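You operate a simulated robot arm through the tools that you are given. There is no shell and no other tool.

The job below is to be done with a simulated robot arm. You get a single attempt, and the scene is never put back.

TASK
Measure the cylinder from the green mat in the caliper and stand it in the pocket for its size.
Fine: leave the caliper wide open. Set down upright: what you pick out.

The check looks at the end state, three seconds after you hand in, the way a careful person would. Anything else that was tipped, shoved, dropped, spilled or broken makes it a failure.

THE ROBOT
A 7-joint arm with a three-finger gripper, fixed in place. Base frame: the origin is at the foot of the arm, x ahead of it, y to its left, z up. Lengths are in mm, angles in rad, forces in N, time in s.
Its first joint turns from -2.897 to 2.897 rad. Payload 2.69 kg.
The TCP is the grasp point between the finger pads, 30 mm short of the fingertips. In the tool frame z runs along the fingers and y along their closing line. The gripper opens to 128 mm. The gripper's body begins 117 mm behind the TCP.
Orientation is that of the tool frame in the base frame, as [roll, pitch, yaw] about the fixed x, y, z axes, in that order (R = Rz(yaw) Ry(pitch) Rx(roll)). With the fingers straight down and closing along the base's y, the tool's x points along the base's -x, its y along +y and its z along -z.

THE INTERFACE
- The arm moves only by the tool step_arm. Its argument "targets" is one flat list of numbers, 6 for each row, row after row: the shift along the tool's x, y, z in cm, then the turn, a rotation vector about the tool's x, y, z in rad. In form: [x, y, z, ax, ay, az, x, y, z, ax, ay, az, ...]. A call has 1 to 20 rows; each row is the pose to reach, as a shift and turn from the pose commanded when the call began, along the tool's axes at that moment. "grip" is the finger opening in cm, from 0 to 12.8, set as the call begins (left out, the last holds). Each row takes 0.2 s and may step no farther than 50 mm and 0.15 rad from the row before; otherwise, or with a gripper value out of range, the whole call is refused. A pose out of reach is approached as far as the arm can. The call stops where the force on the tool passes 40 N (or 10 N more than at its start, if that is more) or the arm is blocked; 0.2 s more then pass. The fingers move at their own pace and stop on an object; they squeeze with about 41 N. The grip force told is the motor's: it shows also when the fingers shut on nothing. Time passes only in rows, and 0.2 s behind the last, so rows that repeat a pose let the fingers close. The reply holds the time, the measured pose of the TCP, the force on the tool along the base axes, the opening and the grip force, in the units named above and with some noise, with the torque about the TCP (base axes, N m) and any sound that the robot's microphone picked up, and new pictures: "views" is both (left out), scene, wrist or none.
- Cameras (640 x 400 px; columns grow to the right, rows downward): "scene" is fixed at [58.1, 641, 1350.5]; the picture's right is [-0.21, -0.98, 0.00], its down [-0.68, 0.15, -0.72] and it looks along [0.70, -0.15, -0.70] (base axes); focal length 302 px, centre (320, 200). "wrist" rides on the gripper at [58, 54, -131] in the tool frame; the picture's right is [-0.68, 0.74, 0.00], its down [-0.62, -0.57, -0.55] and it looks along [-0.40, -0.37, 0.84] (tool axes); focal length 234 px, centre (320, 200). There is no depth. A picture from a camera that has moved, and an enlarged one, comes with that camera's place and axes in the base frame and with its lens. The place of the scene camera against the robot may be out by one fixed shift of up to 25 mm in any direction.
- move_column(by): slides the trunk up (or, below 0, down) by that many mm; the arm rides with it, the base frame stays. It gives what a move gives, with no picture.
- zoom(camera, box): a new picture of the part [left, top, right, bottom] of that camera's present view, enlarged. The clock stands still meanwhile.
- hand_in(): hands the job in; it is judged then, once.

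Nothing tells you positions but the pictures and the camera data. Unless the task says otherwise, let go and move clear before handing in.

The tools are called after "Call:" as name(argument=value, ...) on one line, values as JSON. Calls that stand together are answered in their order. step_arm: Moves the arm, as the interface text tells. Its arguments: {"type":"object","properties":{"targets":{"type":"array"},"grip":{"type":"number"},"views":{"type":"string","enum":["both","scene","wrist","none"]}},"required":["targets"]} The other tools are called the same way: move_column (by) slides the trunk up or down; zoom (camera, box) takes an enlarged picture of a part of a camera's view; hand_in () hands the job in.

At the start:

```text
t: 0.0
ee_pos: [448.2, 458.2, 1040.5]
orientation: [-3.141, -0.001, -3.141]
wrist_force: [-0.7, -0.2, -1.2]
ft_torque: [-0.02, 0.0, 0.02]
gripper_width: 127.8
grip_force: 0.0
trunk travel left (down, up): [-150.0, 200.0]
```

scene: 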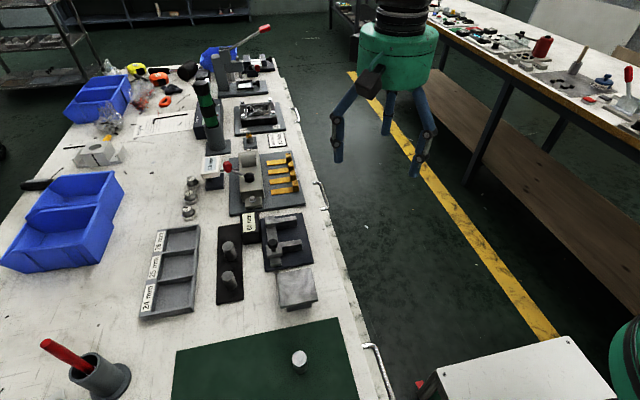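
wrist: 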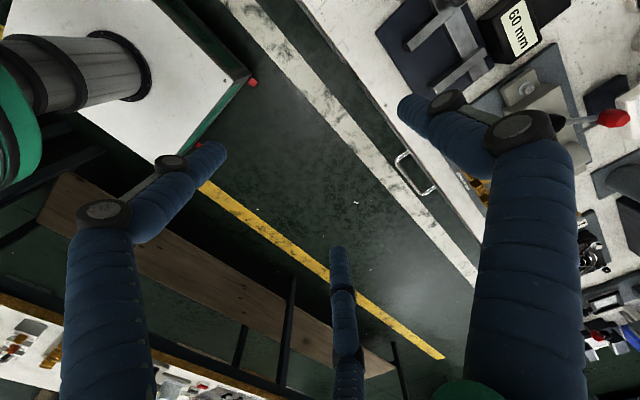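

I see a bench with a green mat carrying a light cylinder, a tray with three labelled pockets (24, 25(?), 26 mm), a caliper-like fixture and other gear. I will zoom to read the details first.

Call:
zoom(camera="scene", box=[120, 200, 340, 340])

Call:
zoom(camera="scene", box=[240, 200, 340, 262])

Call:
zoom(camera="scene", box=[160, 300, 380, 400])

Call:
zoom(camera="scene", box=[130, 210, 230, 330])

Call:
zoom(camera="scene", box=[160, 90, 340, 220])

```text
2.86 times, centred on (230, 270) of scene
camera zoom: at [58.1, 641.0, 1350.5], right [-0.21, -0.98, 0.0], down [-0.68, 0.15, -0.72], along [0.7, -0.15, -0.7], focal length 862 px, centre (577, 0)
```

zoom: 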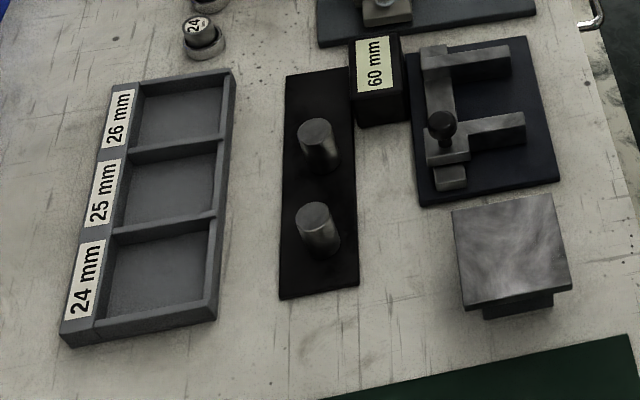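

```text
6.40 times, centred on (290, 231) of scene
camera zoom: at [58.1, 641.0, 1350.5], right [-0.21, -0.98, 0.0], down [-0.68, 0.15, -0.72], along [0.7, -0.15, -0.7], focal length 1930 px, centre (512, 2)
```

zoom: 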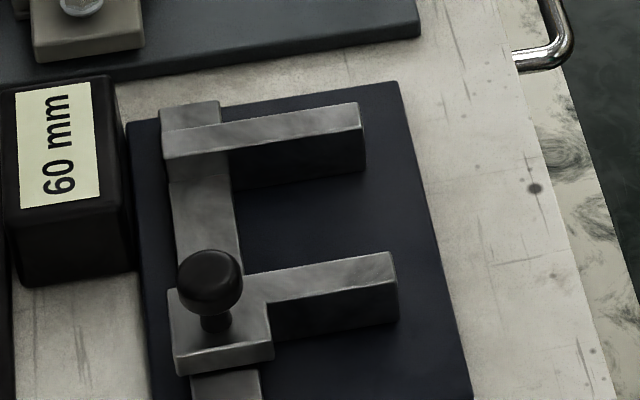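

```text
2.91 times, centred on (270, 350) of scene
camera zoom: at [58.1, 641.0, 1350.5], right [-0.21, -0.98, 0.0], down [-0.68, 0.15, -0.72], along [0.7, -0.15, -0.7], focal length 878 px, centre (466, -236)
```

zoom: 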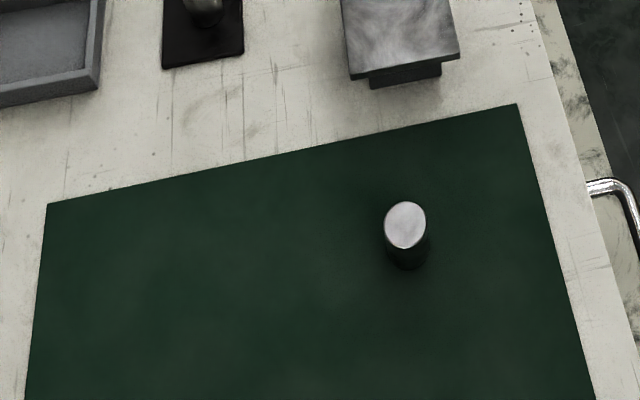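

```text
3.33 times, centred on (180, 270) of scene
camera zoom: at [58.1, 641.0, 1350.5], right [-0.21, -0.98, 0.0], down [-0.68, 0.15, -0.72], along [0.7, -0.15, -0.7], focal length 1006 px, centre (787, -33)
```

zoom: 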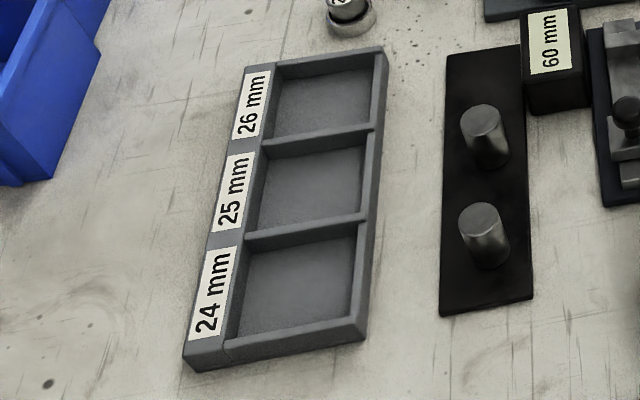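

```text
3.08 times, centred on (250, 155) of scene
camera zoom: at [58.1, 641.0, 1350.5], right [-0.21, -0.98, 0.0], down [-0.68, 0.15, -0.72], along [0.7, -0.15, -0.7], focal length 928 px, centre (535, 338)
```

zoom: 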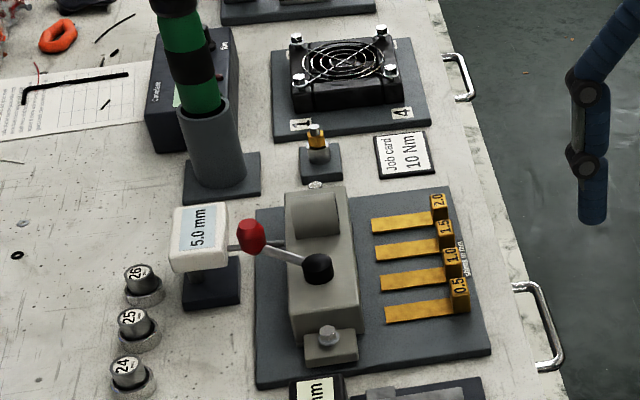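

The gripper in the pictures looks like it has three blue limbs, although it is described as having two fingers. I'll close and open it in free air to see how it moves, before approaching anything.

Call:
step_arm(targets=[0, 0, 0, 0, 0, 0, 0, 0, 0, 0, 0, 0, 0, 0, 0, 0, 0, 0], grip=2.5)

```text
t: 0.8
ee_pos: [449.1, 458.3, 1040.5]
orientation: [3.141, 0.001, 3.141]
wrist_force: [-1.2, 0.4, -0.6]
ft_torque: [0.02, 0.04, -0.01]
gripper_width: 24.8
grip_force: 0.1
trunk travel left (down, up): [-150.0, 200.0]
camera wrist: at [390.4, 511.7, 1171.1], right [0.68, 0.74, 0.0], down [0.62, -0.57, 0.55], along [0.4, -0.37, -0.84], focal length 234 px, centre (320, 200)
```

scene: 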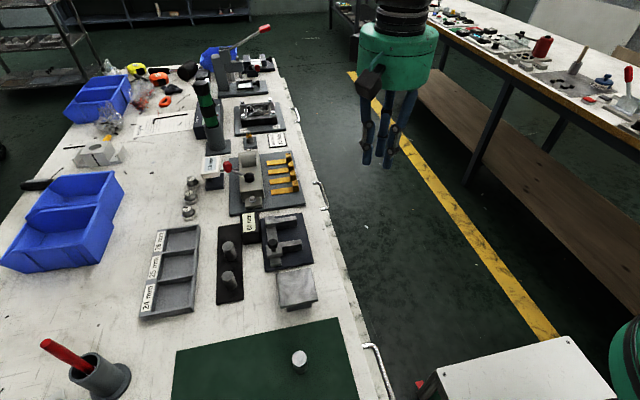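
wrist: 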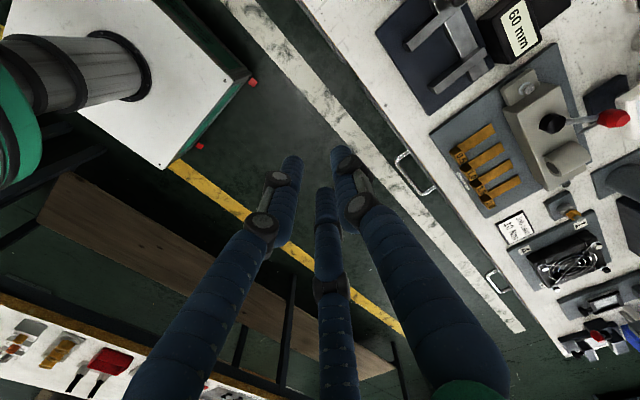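

The gripper visibly closes three limbs symmetrically onto the TCP, which suits a cylinder. The bench lies at +y with its top near z≈780, so I'll move above it to survey with the wrist camera.

Call:
step_arm(targets=[1.2, 4.3, 0, 0, 0, 0, 2.4, 8.6, 0, 0, 0, 0, 3.6, 12.9, 0, 0, 0, 0, 4.8, 17.2, 0, 0, 0, 0, 6.0, 21.5, 0, 0, 0, 0, 7.2, 25.8, 0, 0, 0, 0, 8.4, 30.1, 0, 0, 0, 0, 9.9, 34.2, 0, 0, 0, 0, 9.9, 34.2, 0, 0, 0, 0], grip=12.8)

```text
t: 2.8
ee_pos: [351.8, 804.1, 1041.4]
orientation: [-3.14, 0.0, -3.141]
wrist_force: [0.5, -0.5, 0.4]
ft_torque: [-0.04, -0.02, 0.03]
gripper_width: 128.0
grip_force: 0.0
trunk travel left (down, up): [-150.0, 200.0]
camera wrist: at [292.6, 856.1, 1172.0], right [0.68, 0.74, 0.0], down [0.62, -0.56, 0.55], along [0.4, -0.37, -0.84], focal length 234 px, centre (320, 200)
```

scene: 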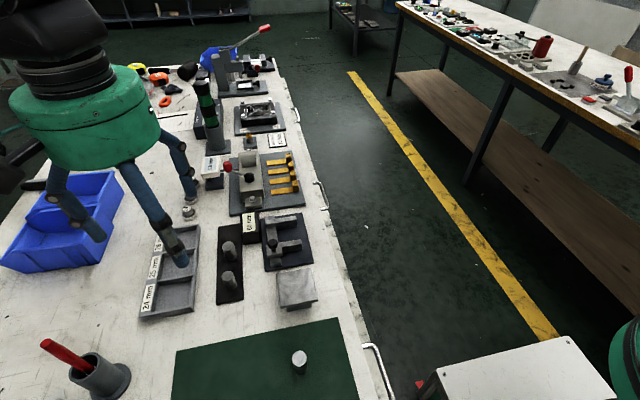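
wrist: 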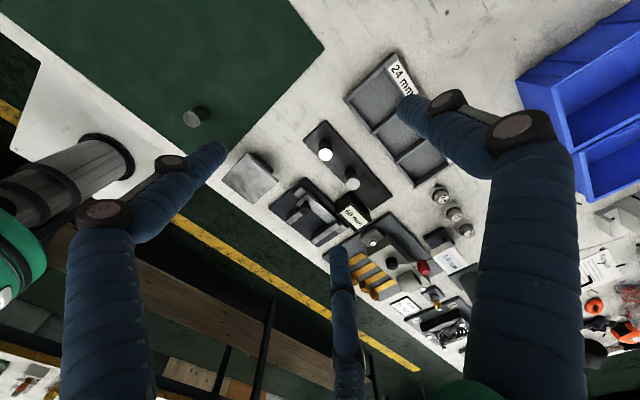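

The bench is now in the wrist view. I'll enlarge the pieces I need to locate.

Call:
zoom(camera="wrist", box=[220, 110, 420, 250])

Call:
zoom(camera="wrist", box=[340, 40, 460, 200])

Call:
zoom(camera="wrist", box=[140, 60, 300, 220])

```text
2.86 times, centred on (320, 180) of wrist
camera zoom: at [292.6, 856.1, 1172.0], right [0.68, 0.74, 0.0], down [0.62, -0.56, 0.55], along [0.4, -0.37, -0.84], focal length 669 px, centre (320, 257)
```

zoom: 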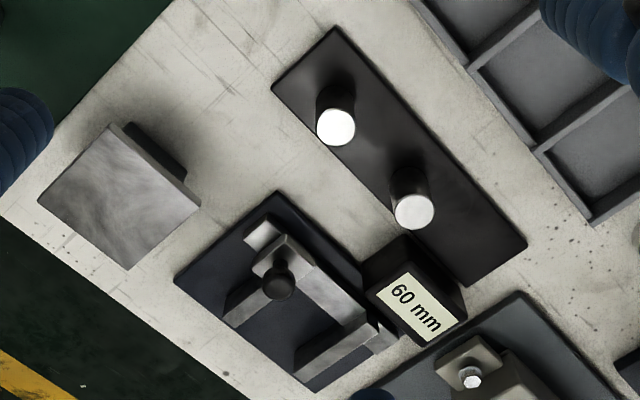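

```text
2.50 times, centred on (400, 120) of wrist
camera zoom: at [292.6, 856.1, 1172.0], right [0.68, 0.74, 0.0], down [0.62, -0.56, 0.55], along [0.4, -0.37, -0.84], focal length 585 px, centre (120, 400)
```

zoom: 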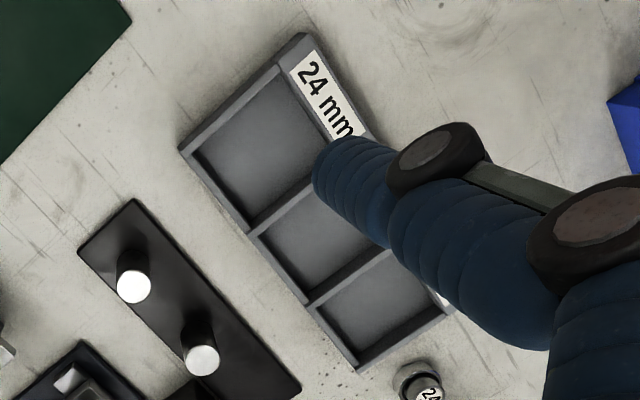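

```text
2.50 times, centred on (220, 140) of wrist
camera zoom: at [292.6, 856.1, 1172.0], right [0.68, 0.74, 0.0], down [0.62, -0.56, 0.55], along [0.4, -0.37, -0.84], focal length 585 px, centre (570, 350)
```

zoom: 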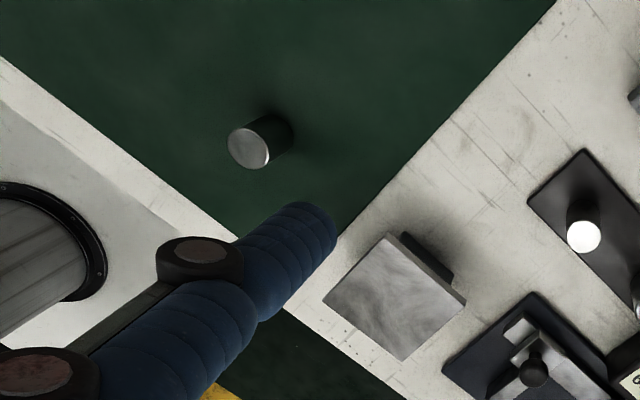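

The mat cylinder is near (230, 650) and the caliper near (530, 660). I'll move above the cylinder for a second view so I can triangulate heights.

Call:
step_arm(targets=[2.44, -2.98, 0.8, 0, 0, 0, 4.88, -5.96, 1.6, 0, 0, 0, 7.32, -8.94, 2.4, 0, 0, 0, 9.76, -11.92, 3.2, 0, 0, 0, 12.2, -14.9, 4.0, 0, 0, 0, 12.2, -14.9, 4.0, 0, 0, 0])

```text
t: 4.2
ee_pos: [227.8, 652.6, 1002.1]
orientation: [3.141, 0.0, -3.141]
wrist_force: [0.2, -0.1, -0.2]
ft_torque: [0.04, -0.02, -0.01]
gripper_width: 128.1
grip_force: 0.0
trunk travel left (down, up): [-150.0, 200.0]
camera wrist: at [169.6, 705.5, 1132.7], right [0.68, 0.74, 0.0], down [0.62, -0.57, 0.55], along [0.4, -0.37, -0.84], focal length 234 px, centre (320, 200)
```

scene: 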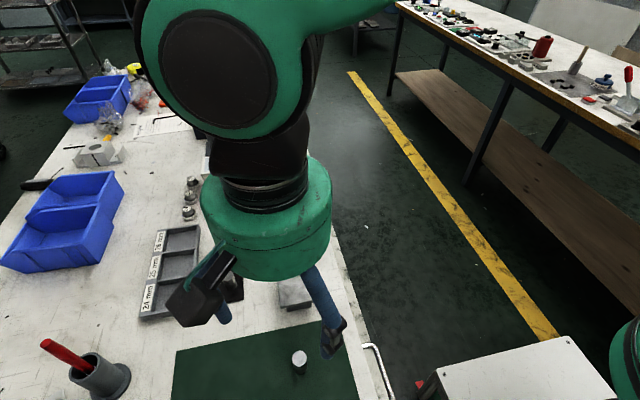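
wrist: 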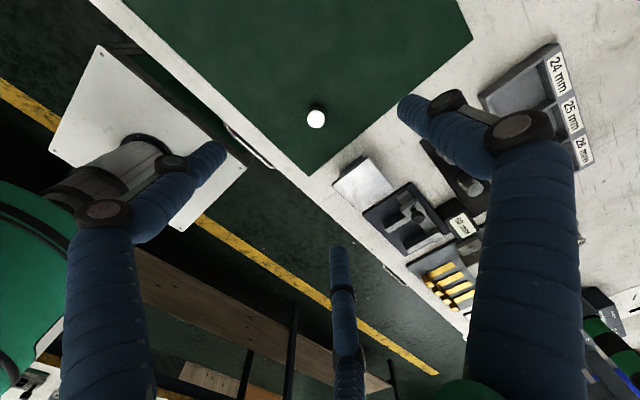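

Call:
zoom(camera="wrist", box=[270, 60, 390, 180])

Call:
zoom(camera="wrist", box=[320, 140, 500, 260])

Call:
zoom(camera="wrist", box=[440, 20, 620, 180])

```text
3.33 times, centred on (330, 120) of wrist
camera zoom: at [169.6, 705.5, 1132.7], right [0.68, 0.74, 0.0], down [0.62, -0.57, 0.55], along [0.4, -0.37, -0.84], focal length 781 px, centre (287, 467)
```

zoom: 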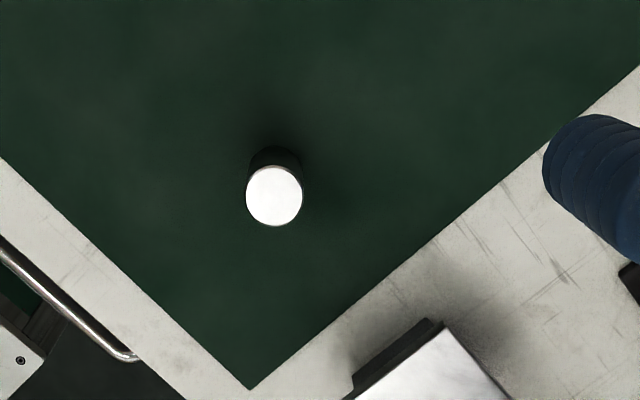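

```text
3.33 times, centred on (410, 200) of wrist
camera zoom: at [169.6, 705.5, 1132.7], right [0.68, 0.74, 0.0], down [0.62, -0.57, 0.55], along [0.4, -0.37, -0.84], focal length 781 px, centre (20, 200)
```

zoom: 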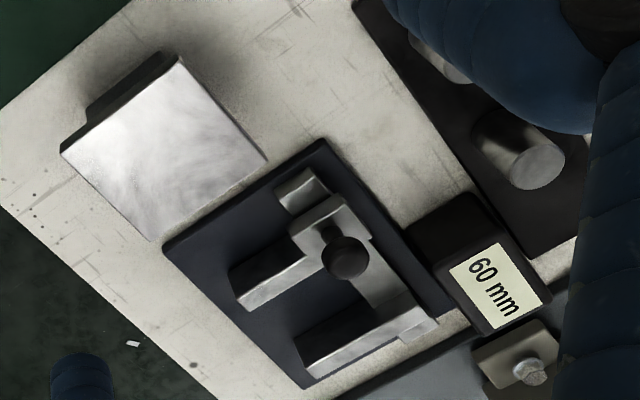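

```text
2.50 times, centred on (530, 100) of wrist
camera zoom: at [169.6, 705.5, 1132.7], right [0.68, 0.74, 0.0], down [0.62, -0.57, 0.55], along [0.4, -0.37, -0.84], focal length 585 px, centre (-205, 450)
```

zoom: 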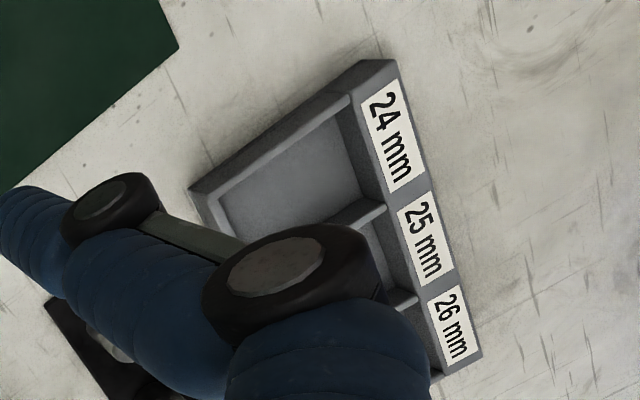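

Bench top is z≈764, the cylinder stands at about (226, 645) with its top at z≈800 (about 36 mm tall). Next I'll look closely at the caliper from above.

Call:
step_arm(targets=[-4.2, 0.8, 1.2, 0, 0, 0, -8.4, 1.6, 2.4, 0, 0, 0, -12.6, 2.4, 3.6, 0, 0, 0, -16.8, 3.2, 4.8, 0, 0, 0, -21.0, 4.0, 6.0, 0, 0, 0, -25.2, 4.7, 7.2, 0, 0, 0, -25.2, 4.7, 7.2, 0, 0, 0])

Call:
zoom(camera="wrist", box=[220, 100, 420, 260])

```text
t: 5.8
ee_pos: [480.3, 698.8, 928.7]
orientation: [-3.141, 0.001, 3.141]
wrist_force: [1.1, -0.1, -0.3]
ft_torque: [0.01, 0.09, -0.02]
gripper_width: 128.1
grip_force: 0.1
trunk travel left (down, up): [-150.0, 200.0]
camera wrist: at [421.5, 752.8, 1059.6], right [0.68, 0.74, 0.0], down [0.62, -0.57, 0.55], along [0.4, -0.37, -0.84], focal length 234 px, centre (320, 200)
```

scene: 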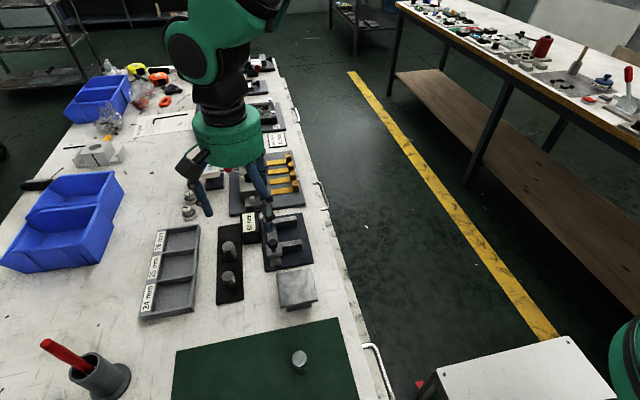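
wrist: 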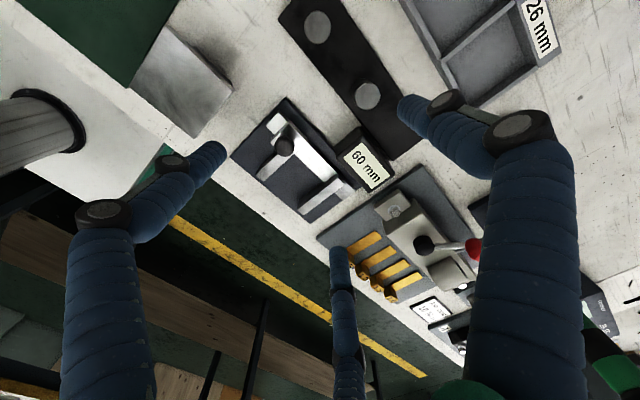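

```text
2.50 times, centred on (320, 180) of wrist
camera zoom: at [421.5, 752.8, 1059.6], right [0.68, 0.74, 0.0], down [0.62, -0.57, 0.55], along [0.4, -0.37, -0.84], focal length 585 px, centre (320, 250)
```

zoom: 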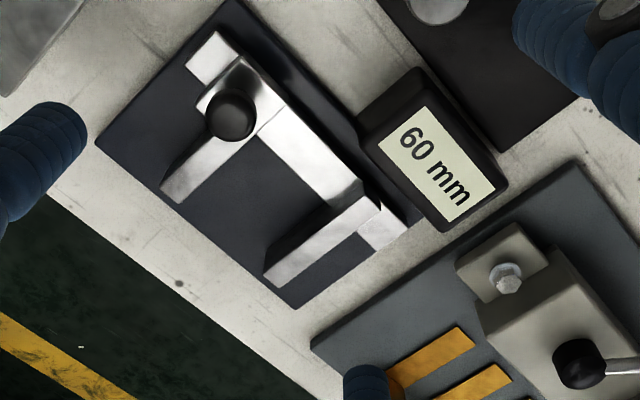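

Call:
zoom(camera="wrist", box=[230, 95, 310, 145])

Call:
zoom(camera="wrist", box=[280, 150, 376, 210])

Call:
zoom(camera="wrist", box=[230, 130, 310, 180])

```text
8.00 times, centred on (270, 120) of wrist
camera zoom: at [421.5, 752.8, 1059.6], right [0.68, 0.74, 0.0], down [0.62, -0.57, 0.55], along [0.4, -0.37, -0.84], focal length 1873 px, centre (720, 840)
```

zoom: 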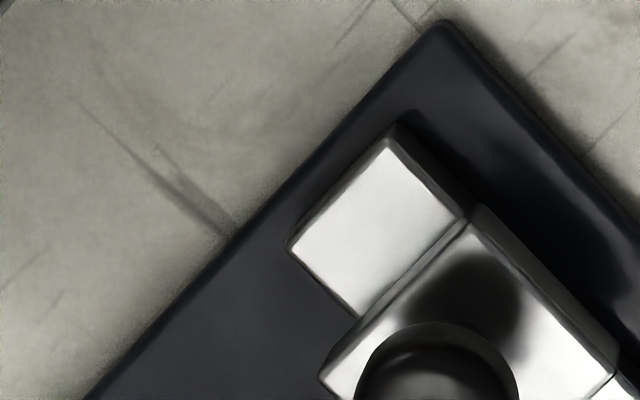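

```text
6.67 times, centred on (328, 180) of wrist
camera zoom: at [421.5, 752.8, 1059.6], right [0.68, 0.74, 0.0], down [0.62, -0.57, 0.55], along [0.4, -0.37, -0.84], focal length 1561 px, centre (267, 333)
```

zoom: 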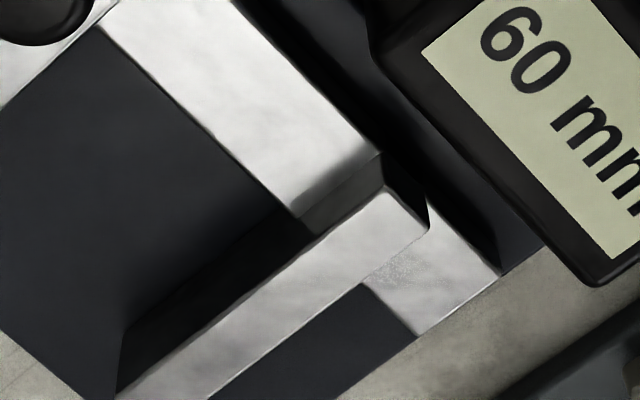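

```text
8.00 times, centred on (270, 155) of wrist
camera zoom: at [421.5, 752.8, 1059.6], right [0.68, 0.74, 0.0], down [0.62, -0.57, 0.55], along [0.4, -0.37, -0.84], focal length 1873 px, centre (720, 560)
```

zoom: 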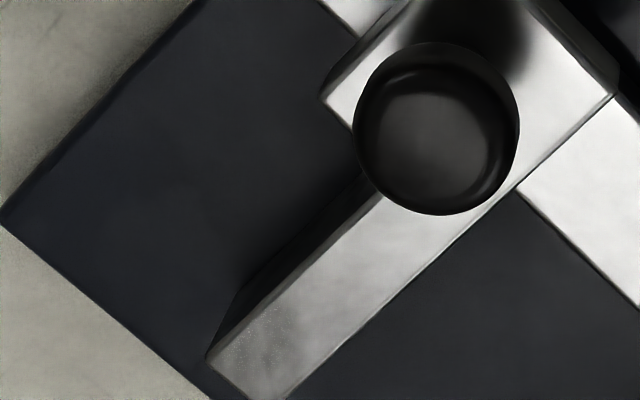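

The caliper's slot is x≈479–539, y≈600–655, jaw tops z≈789, with the knob near (460, 663, 814). The tray pockets sit near y≈872 at x≈414/487/560, which is at the edge of reach, so I'll test reach over the farthest pocket while staying high.

Call:
step_arm(targets=[-2.0, 4.0, 1.0, 0, 0, 0, -4.0, 8.0, 2.0, 0, 0, 0, -6.0, 12.0, 3.0, 0, 0, 0, -8.0, 16.0, 4.0, 0, 0, 0, -8.0, 16.2, 4.9, 0, 0, 0, -8.0, 16.2, 4.9, 0, 0, 0])

Call:
zoom(camera="wrist", box=[200, 60, 440, 260])

```text
t: 7.2
ee_pos: [559.2, 861.5, 880.0]
orientation: [3.14, 0.0, 3.14]
wrist_force: [-0.7, 0.2, -0.7]
ft_torque: [0.0, 0.0, 0.02]
gripper_width: 127.8
grip_force: 0.1
trunk travel left (down, up): [-150.0, 200.0]
camera wrist: at [501.1, 914.1, 1010.6], right [0.68, 0.74, 0.0], down [0.62, -0.57, 0.55], along [0.4, -0.37, -0.84], focal length 234 px, centre (320, 200)
```

scene: 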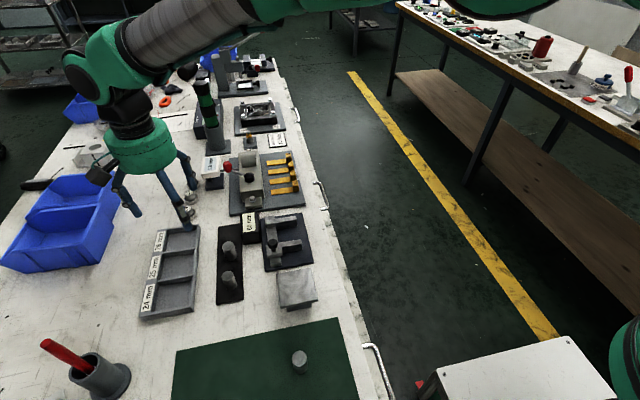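
wrist: 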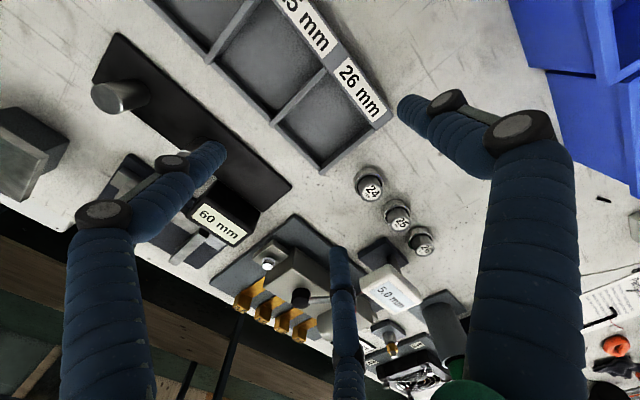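

```text
2.00 times, centred on (320, 160) of wrist
camera zoom: at [501.1, 914.1, 1010.6], right [0.68, 0.74, 0.0], down [0.62, -0.57, 0.55], along [0.4, -0.37, -0.84], focal length 468 px, centre (320, 280)
```

zoom: 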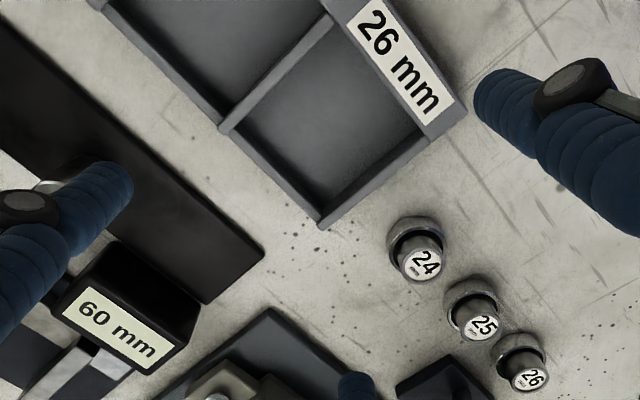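

Reach is good even over the 26 mm pocket (the pockets are ~64 mm apart in pitch 70, centres x≈411/481/551, y≈872). Next I go back above the mat cylinder to centre on it.

Call:
step_arm(targets=[3.7, -2.4, 0, 0, 0, 0, 7.4, -4.8, 0, 0, 0, 0, 11.1, -7.2, 0, 0, 0, 0, 14.8, -9.6, 0, 0, 0, 0, 18.5, -12.0, 0, 0, 0, 0, 22.2, -14.4, 0, 0, 0, 0, 25.9, -16.8, 0, 0, 0, 0, 29.6, -19.2, 0, 0, 0, 0, 33.3, -21.6, 0, 0, 0, 0, 33.3, -21.6, 0, 0, 0, 0])

Call:
zoom(camera="wrist", box=[270, 100, 370, 190])

```text
t: 9.4
ee_pos: [227.7, 643.6, 879.4]
orientation: [-3.141, 0.0, -3.141]
wrist_force: [-0.6, -0.2, -0.6]
ft_torque: [0.04, -0.02, -0.05]
gripper_width: 127.9
grip_force: 0.1
trunk travel left (down, up): [-150.0, 200.0]
camera wrist: at [168.8, 697.7, 1011.1], right [0.68, 0.74, 0.0], down [0.62, -0.57, 0.55], along [0.4, -0.37, -0.84], focal length 234 px, centre (320, 200)
```

scene: 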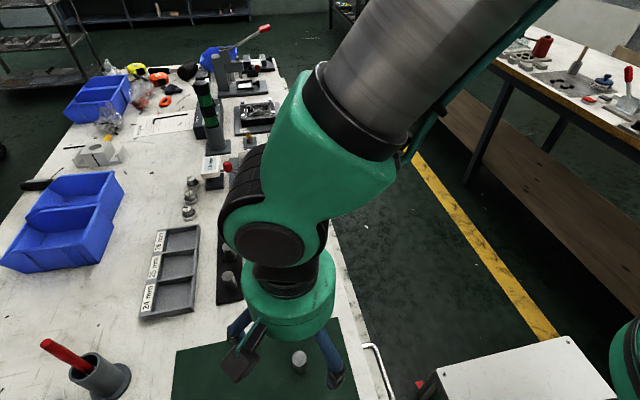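
wrist: 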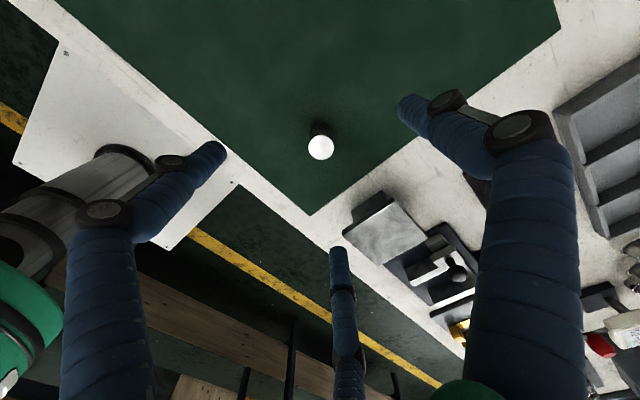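

```text
4.44 times, centred on (320, 145) of wrist
camera zoom: at [168.8, 697.7, 1011.1], right [0.68, 0.74, 0.0], down [0.62, -0.57, 0.55], along [0.4, -0.37, -0.84], focal length 1041 px, centre (320, 444)
```

zoom: 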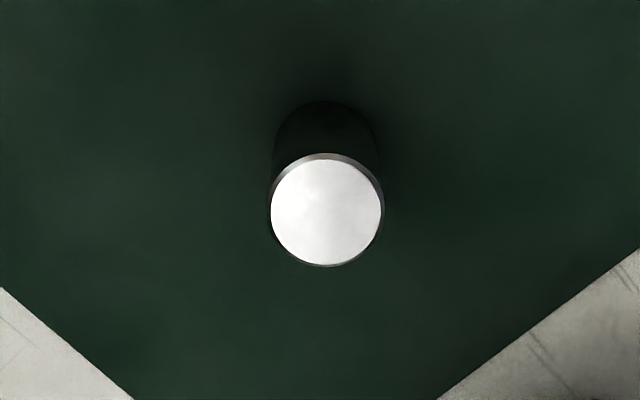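

The cylinder is centred at about (226, 646), top z≈804, base z≈765, roughly 24 mm wide in the image. I'll narrow the fingers to 55 mm, descend to just above it and check the alignment.

Call:
step_arm(targets=[0.07, 0.2, 2.0, 0, 0, 0, 0.07, 0.2, 3.8, 0, 0, 0, 0.07, 0.2, 3.8, 0, 0, 0, 0.07, 0.2, 3.8, 0, 0, 0], grip=5.5)

Call:
zoom(camera="wrist", box=[240, 110, 400, 230])

Call:
zoom(camera="scene", box=[220, 280, 380, 400])

```text
t: 10.4
ee_pos: [226.7, 646.2, 842.4]
orientation: [-3.142, 0.002, -3.14]
wrist_force: [0.2, -0.1, 0.1]
ft_torque: [0.01, 0.0, 0.0]
gripper_width: 54.9
grip_force: 0.0
trunk travel left (down, up): [-150.0, 200.0]
camera wrist: at [168.7, 699.7, 973.5], right [0.68, 0.74, 0.0], down [0.62, -0.57, 0.55], along [0.4, -0.37, -0.84], focal length 234 px, centre (320, 200)
```

scene: 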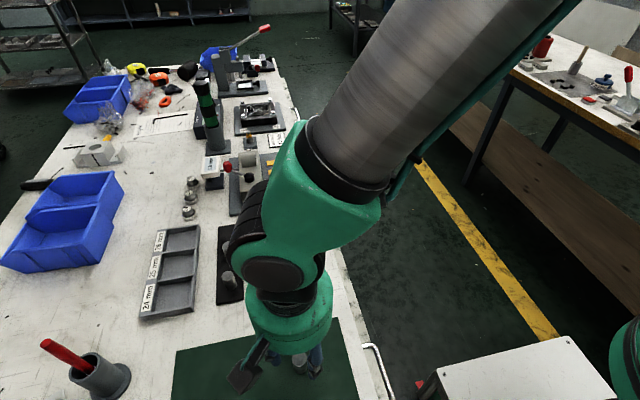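
wrist: 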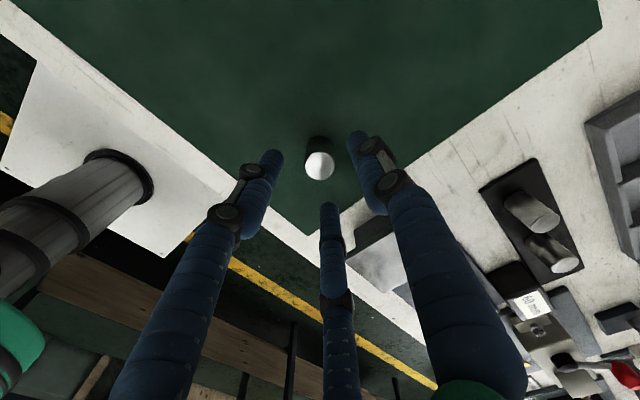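

```text
3.33 times, centred on (320, 170) of wrist
camera zoom: at [168.7, 699.7, 973.5], right [0.68, 0.74, 0.0], down [0.62, -0.57, 0.55], along [0.4, -0.37, -0.84], focal length 781 px, centre (320, 300)
```

zoom: 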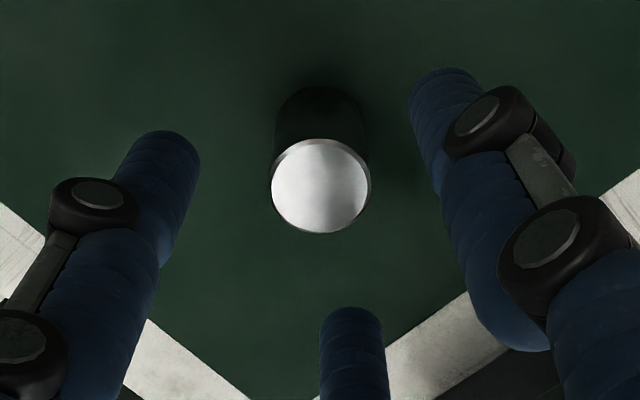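

```text
3.33 times, centred on (300, 340) of scene
camera zoom: at [58.1, 641.0, 1350.5], right [-0.21, -0.98, 0.0], down [-0.68, 0.15, -0.72], along [0.7, -0.15, -0.7], focal length 1006 px, centre (387, -267)
```

zoom: 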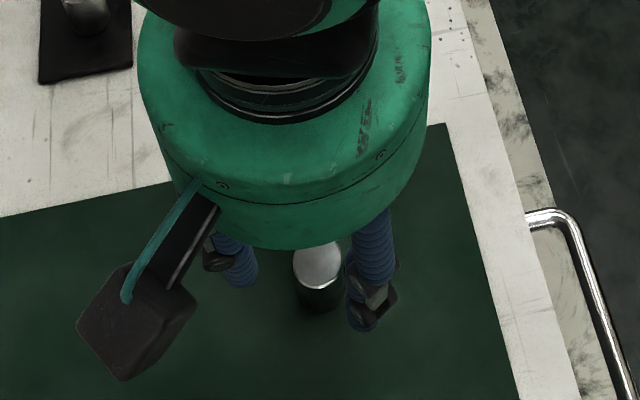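

Alignment is within about 1 mm. I'll descend so the tips are about 8 mm above the mat, then close.

Call:
step_arm(targets=[0, 0, 1.3, 0, 0, 0, 0, 0, 2.6, 0, 0, 0, 0, 0, 3.4, 0, 0, 0, 0, 0, 3.85, 0, 0, 0, 0, 0, 3.85, 0, 0, 0])

Call:
zoom(camera="wrist", box=[240, 130, 400, 250])

```text
t: 11.6
ee_pos: [226.6, 647.2, 803.1]
orientation: [3.14, 0.001, 3.141]
wrist_force: [0.1, -0.4, -0.4]
ft_torque: [0.0, -0.06, 0.02]
gripper_width: 55.0
grip_force: 0.1
trunk travel left (down, up): [-150.0, 200.0]
camera wrist: at [167.9, 699.8, 933.8], right [0.68, 0.74, 0.0], down [0.62, -0.57, 0.55], along [0.4, -0.37, -0.84], focal length 234 px, centre (320, 200)
```

scene: 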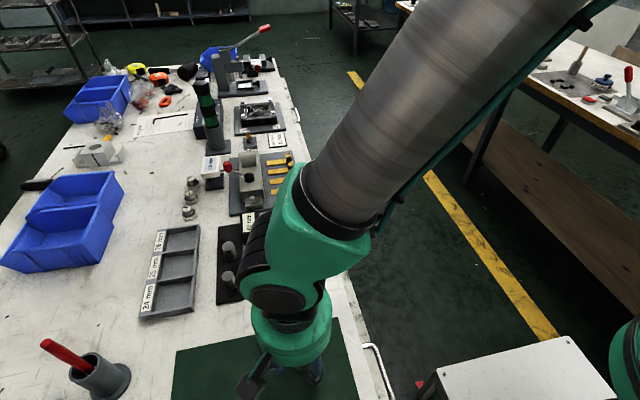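
wrist: 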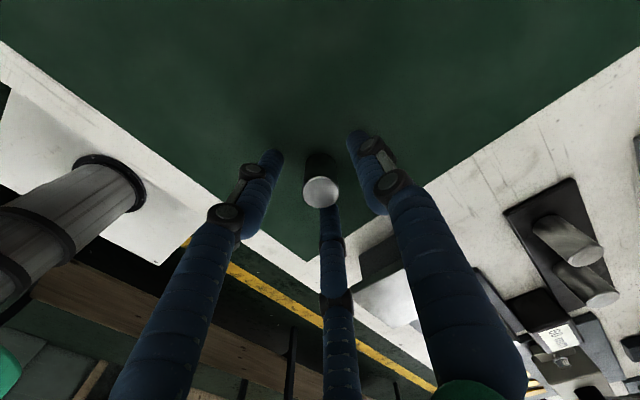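

```text
3.33 times, centred on (320, 190) of wrist
camera zoom: at [167.9, 699.8, 933.8], right [0.68, 0.74, 0.0], down [0.62, -0.57, 0.55], along [0.4, -0.37, -0.84], focal length 781 px, centre (320, 233)
```

zoom: 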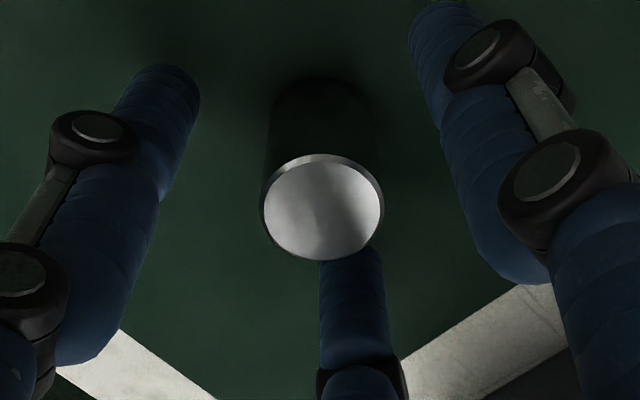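

Now closing on the cylinder.

Call:
step_arm(targets=[0, 0, 0, 0, 0, 0, 0, 0, 0, 0, 0, 0, 0, 0, 0, 0, 0, 0, 0, 0, 0, 0, 0, 0], grip=1.5, views="wrist")

Call:
step_arm(targets=[0, 0, 0, 0, 0, 0], views="none")

Call:
step_arm(targets=[0, 0, 0, 0, 0, 0], views="none")

Call:
step_arm(targets=[0, 0, 0, 0, 0, 0], views="none")

Call:
step_arm(targets=[0, 0, 0, 0, 0, 0], views="none")

```text
t: 12.6
ee_pos: [226.1, 646.9, 803.7]
orientation: [3.14, 0.001, -3.141]
wrist_force: [1.3, 0.4, 0.1]
ft_torque: [0.01, -0.01, -0.05]
gripper_width: 23.7
grip_force: 40.9
trunk travel left (down, up): [-150.0, 200.0]
camera wrist: at [167.9, 699.7, 933.8], right [0.68, 0.74, 0.0], down [0.62, -0.57, 0.55], along [0.4, -0.37, -0.84], focal length 234 px, centre (320, 200)
```

wrist: 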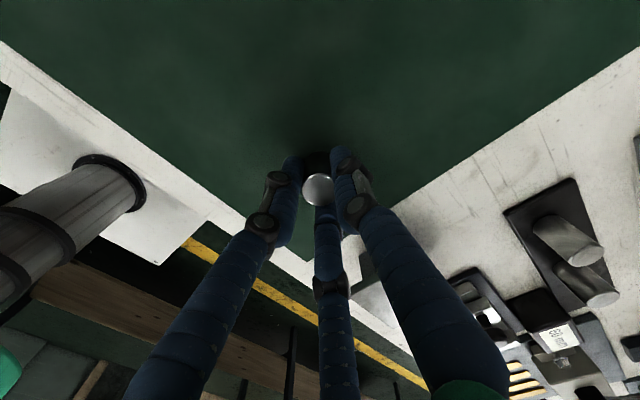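

```text
t: 13.0
ee_pos: [226.6, 648.1, 802.7]
orientation: [3.141, 0.0, 3.141]
wrist_force: [0.9, 0.5, -0.3]
ft_torque: [0.08, -0.05, -0.01]
gripper_width: 23.9
grip_force: 40.4
trunk travel left (down, up): [-150.0, 200.0]
```

```text
t: 13.4
ee_pos: [226.8, 647.4, 803.5]
orientation: [-3.141, 0.0, -3.14]
wrist_force: [0.3, 1.0, -0.4]
ft_torque: [0.04, 0.03, -0.02]
gripper_width: 24.0
grip_force: 41.1
trunk travel left (down, up): [-150.0, 200.0]
```

```text
t: 13.8
ee_pos: [226.6, 648.0, 803.3]
orientation: [-3.141, 0.0, -3.14]
wrist_force: [-0.7, 1.0, 0.5]
ft_torque: [0.05, 0.01, -0.05]
gripper_width: 23.9
grip_force: 40.9
trunk travel left (down, up): [-150.0, 200.0]
```

```text
t: 14.2
ee_pos: [226.4, 647.5, 802.5]
orientation: [3.141, -0.002, 3.141]
wrist_force: [0.4, 0.7, 0.0]
ft_torque: [0.02, 0.03, 0.01]
gripper_width: 23.8
grip_force: 40.9
trunk travel left (down, up): [-150.0, 200.0]
```

The gripper reads about 23.9 mm, suggesting 24 mm; I'll still check it in the caliper as asked. Lifting and carrying it above the caliper slot.

Call:
step_arm(targets=[0, 0, -2.0, 0, 0, 0, 0, 0, -5.0, 0, 0, 0, 0, 0, -8.7, 0, 0, 0, -4.0, -0.35, -8.7, 0, 0, 0, -8.0, -0.7, -8.7, 0, 0, 0, -12.0, -1.05, -8.7, 0, 0, 0, -16.0, -1.4, -8.7, 0, 0, 0, -20.0, -1.75, -8.7, 0, 0, 0, -24.0, -2.1, -8.7, 0, 0, 0, -28.3, -2.45, -8.7, 0, 0, 0, -28.3, -2.45, -8.7, 0, 0, 0, -28.3, -2.45, -8.7, 0, 0, 0])

Call:
zoom(camera="wrist", box=[240, 90, 400, 190])

Call:
zoom(camera="scene", box=[210, 180, 340, 290])

```text
t: 16.8
ee_pos: [508.7, 621.1, 887.9]
orientation: [3.141, 0.001, 3.142]
wrist_force: [-0.3, -0.7, -1.8]
ft_torque: [0.02, -0.02, 0.02]
gripper_width: 23.8
grip_force: 41.1
trunk travel left (down, up): [-150.0, 200.0]
camera wrist: at [451.1, 673.9, 1017.5], right [0.68, 0.74, 0.0], down [0.62, -0.57, 0.55], along [0.4, -0.37, -0.84], focal length 234 px, centre (320, 200)
```

scene: 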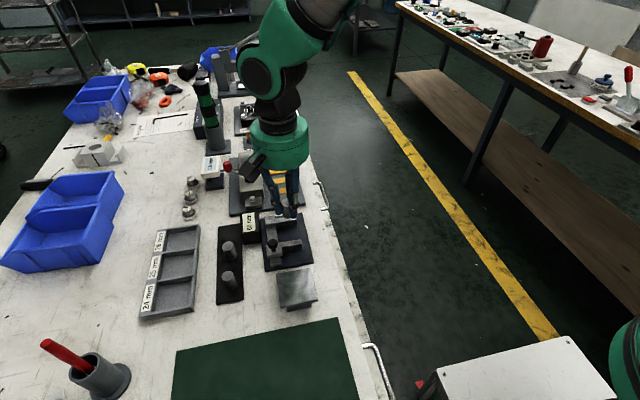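
wrist: 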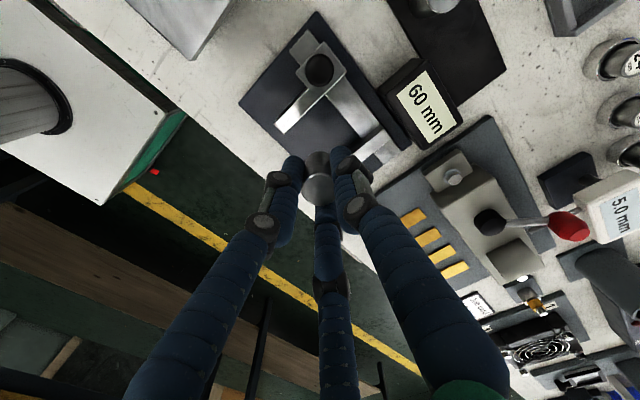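

```text
4.00 times, centred on (320, 140) of wrist
camera zoom: at [451.1, 673.9, 1017.5], right [0.68, 0.74, 0.0], down [0.62, -0.57, 0.55], along [0.4, -0.37, -0.84], focal length 937 px, centre (320, 440)
```

zoom: 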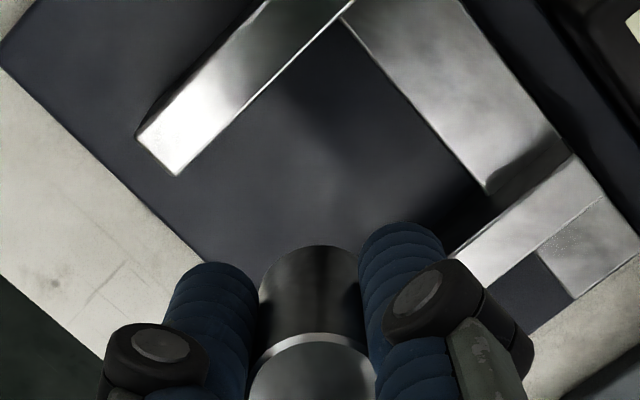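

```text
3.64 times, centred on (275, 235) of scene
camera zoom: at [58.1, 641.0, 1350.5], right [-0.21, -0.98, 0.0], down [-0.68, 0.15, -0.72], along [0.7, -0.15, -0.7], focal length 1097 px, centre (484, 73)
```

zoom: 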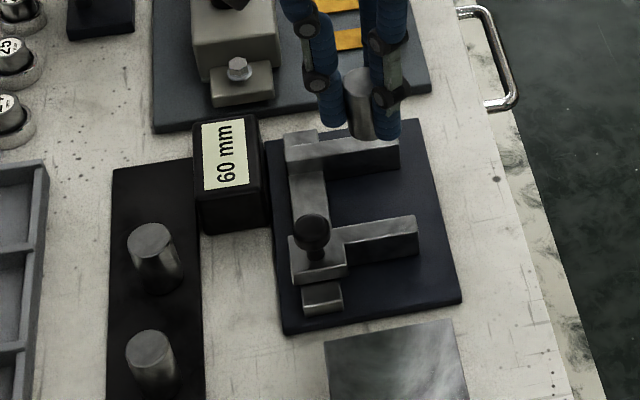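

The slot is confirmed: x 480–540, y 600–653. I'll shift to (510, 620) and descend partway to check clearance.

Call:
step_arm(targets=[-0.1, -0.15, 1.5, 0, 0, 0, -0.1, -0.15, 3.5, 0, 0, 0, -0.1, -0.15, 5.5, 0, 0, 0, -0.1, -0.15, 5.5, 0, 0, 0, -0.1, -0.15, 5.5, 0, 0, 0])

Call:
zoom(camera="wrist", box=[240, 110, 400, 210])

Call:
zoom(camera="scene", box=[230, 180, 340, 280])

```text
t: 18.0
ee_pos: [510.4, 621.4, 833.9]
orientation: [3.141, -0.001, -3.141]
wrist_force: [0.0, 0.5, -1.7]
ft_torque: [-0.02, 0.0, 0.02]
gripper_width: 23.7
grip_force: 41.4
trunk travel left (down, up): [-150.0, 200.0]
camera wrist: at [451.9, 674.2, 964.7], right [0.68, 0.74, 0.0], down [0.62, -0.57, 0.55], along [0.4, -0.37, -0.84], focal length 234 px, centre (320, 200)
```

scene: 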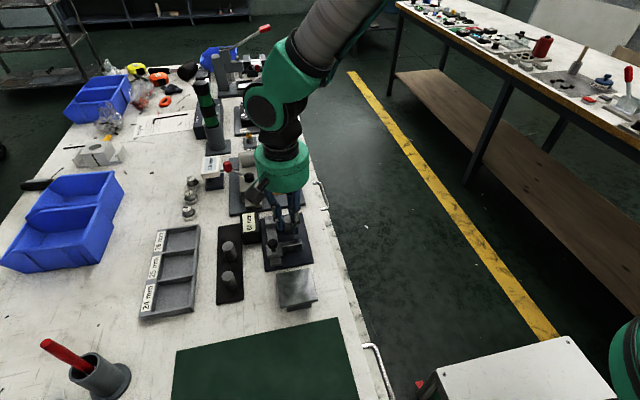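
wrist: 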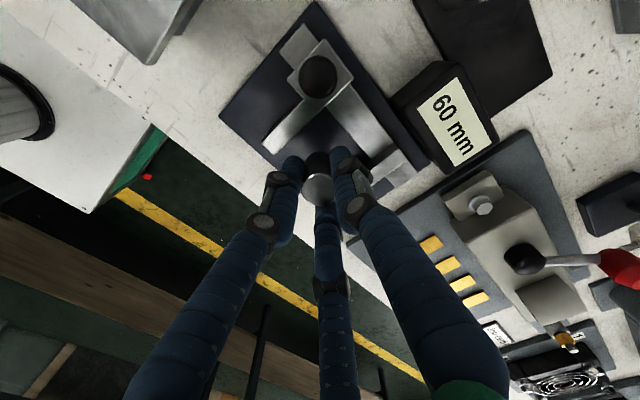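

```text
4.00 times, centred on (320, 160) of wrist
camera zoom: at [451.9, 674.2, 964.7], right [0.68, 0.74, 0.0], down [0.62, -0.57, 0.55], along [0.4, -0.37, -0.84], focal length 937 px, centre (320, 360)
```

zoom: 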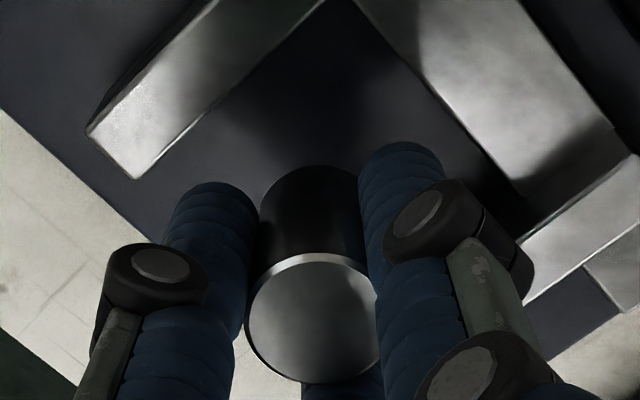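

```text
4.00 times, centred on (285, 230) of scene
camera zoom: at [58.1, 641.0, 1350.5], right [-0.21, -0.98, 0.0], down [-0.68, 0.15, -0.72], along [0.7, -0.15, -0.7], focal length 1207 px, centre (460, 80)
```

zoom: 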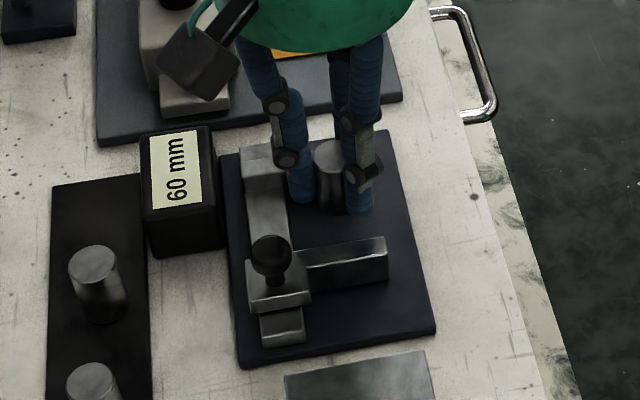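

Clearance looks good on both sides. Lowering further in small guarded steps until the cylinder's base touches the plate.

Call:
step_arm(targets=[0, 0, 0.8, 0, 0, 0, 0, 0, 1.6, 0, 0, 0, 0, 0, 1.6, 0, 0, 0], views="wrist")

Call:
step_arm(targets=[0, 0, 0.2, 0, 0, 0, 0, 0, 0.4, 0, 0, 0, 0, 0, 0.4, 0, 0, 0], views="none")

```text
t: 18.8
ee_pos: [509.3, 620.6, 818.0]
orientation: [-3.14, -0.001, 3.141]
wrist_force: [0.0, 0.5, -0.8]
ft_torque: [-0.03, -0.01, 0.01]
gripper_width: 23.8
grip_force: 41.3
trunk travel left (down, up): [-150.0, 200.0]
camera wrist: at [452.1, 673.5, 949.2], right [0.68, 0.74, 0.0], down [0.62, -0.57, 0.55], along [0.4, -0.37, -0.84], focal length 234 px, centre (320, 200)
```

wrist: 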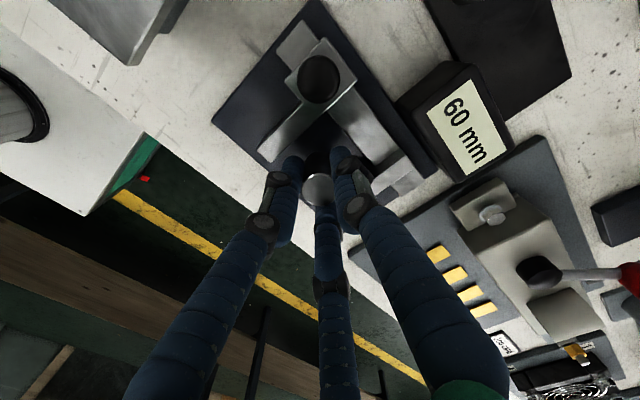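

```text
t: 19.6
ee_pos: [511.3, 620.1, 814.1]
orientation: [3.141, 0.0, 3.141]
wrist_force: [0.5, -1.2, -1.4]
ft_torque: [-0.02, 0.02, 0.01]
gripper_width: 23.9
grip_force: 41.1
trunk travel left (down, up): [-150.0, 200.0]
```

Call:
step_arm(targets=[0, 0, 0.1, 0, 0, 0, 0, 0, 0.2, 0, 0, 0], views="none")

Call:
step_arm(targets=[0, 0, 0.05, 0, 0, 0, 0, 0, 0.1, 0, 0, 0], views="none")

```text
t: 20.2
ee_pos: [510.0, 621.0, 810.9]
orientation: [-3.141, -0.001, -3.139]
wrist_force: [0.0, 0.0, -0.9]
ft_torque: [-0.01, 0.01, -0.01]
gripper_width: 23.9
grip_force: 41.0
trunk travel left (down, up): [-150.0, 200.0]
```

```text
t: 20.8
ee_pos: [510.3, 621.5, 811.6]
orientation: [-3.14, 0.001, 3.141]
wrist_force: [0.2, 0.1, -1.7]
ft_torque: [0.04, 0.0, 0.02]
gripper_width: 24.0
grip_force: 40.9
trunk travel left (down, up): [-150.0, 200.0]
```

Call:
step_arm(targets=[0, 0, 0.05, 0, 0, 0, 0, 0, 0.1, 0, 0, 0], views="none")

Call:
step_arm(targets=[0, 0, 0.05, 0, 0, 0, 0, 0, 0.1, 0, 0, 0], views="none")

```text
t: 21.4
ee_pos: [508.2, 619.3, 811.0]
orientation: [-3.141, -0.001, 3.14]
wrist_force: [-0.3, 0.5, -1.6]
ft_torque: [-0.01, -0.01, 0.03]
gripper_width: 24.0
grip_force: 41.0
trunk travel left (down, up): [-150.0, 200.0]
```

```text
t: 22.0
ee_pos: [510.5, 619.7, 810.0]
orientation: [3.14, 0.001, 3.141]
wrist_force: [0.2, 1.2, -1.0]
ft_torque: [-0.01, -0.03, -0.01]
gripper_width: 24.0
grip_force: 41.3
trunk travel left (down, up): [-150.0, 200.0]
```

Call:
step_arm(targets=[0, 0, 0.05, 0, 0, 0, 0, 0, 0.1, 0, 0, 0], views="none")

Call:
step_arm(targets=[0, 0, 0.05, 0, 0, 0, 0, 0, 0.1, 0, 0, 0], views="none")

```text
t: 22.6
ee_pos: [509.2, 620.0, 808.1]
orientation: [-3.141, 0.001, -3.141]
wrist_force: [-0.7, -0.5, -2.1]
ft_torque: [0.0, 0.0, -0.01]
gripper_width: 24.0
grip_force: 41.4
trunk travel left (down, up): [-150.0, 200.0]
```

```text
t: 23.2
ee_pos: [510.4, 620.4, 808.6]
orientation: [3.14, 0.001, 3.142]
wrist_force: [-0.5, -0.7, -0.5]
ft_torque: [-0.02, 0.02, -0.01]
gripper_width: 24.0
grip_force: 41.4
trunk travel left (down, up): [-150.0, 200.0]
```

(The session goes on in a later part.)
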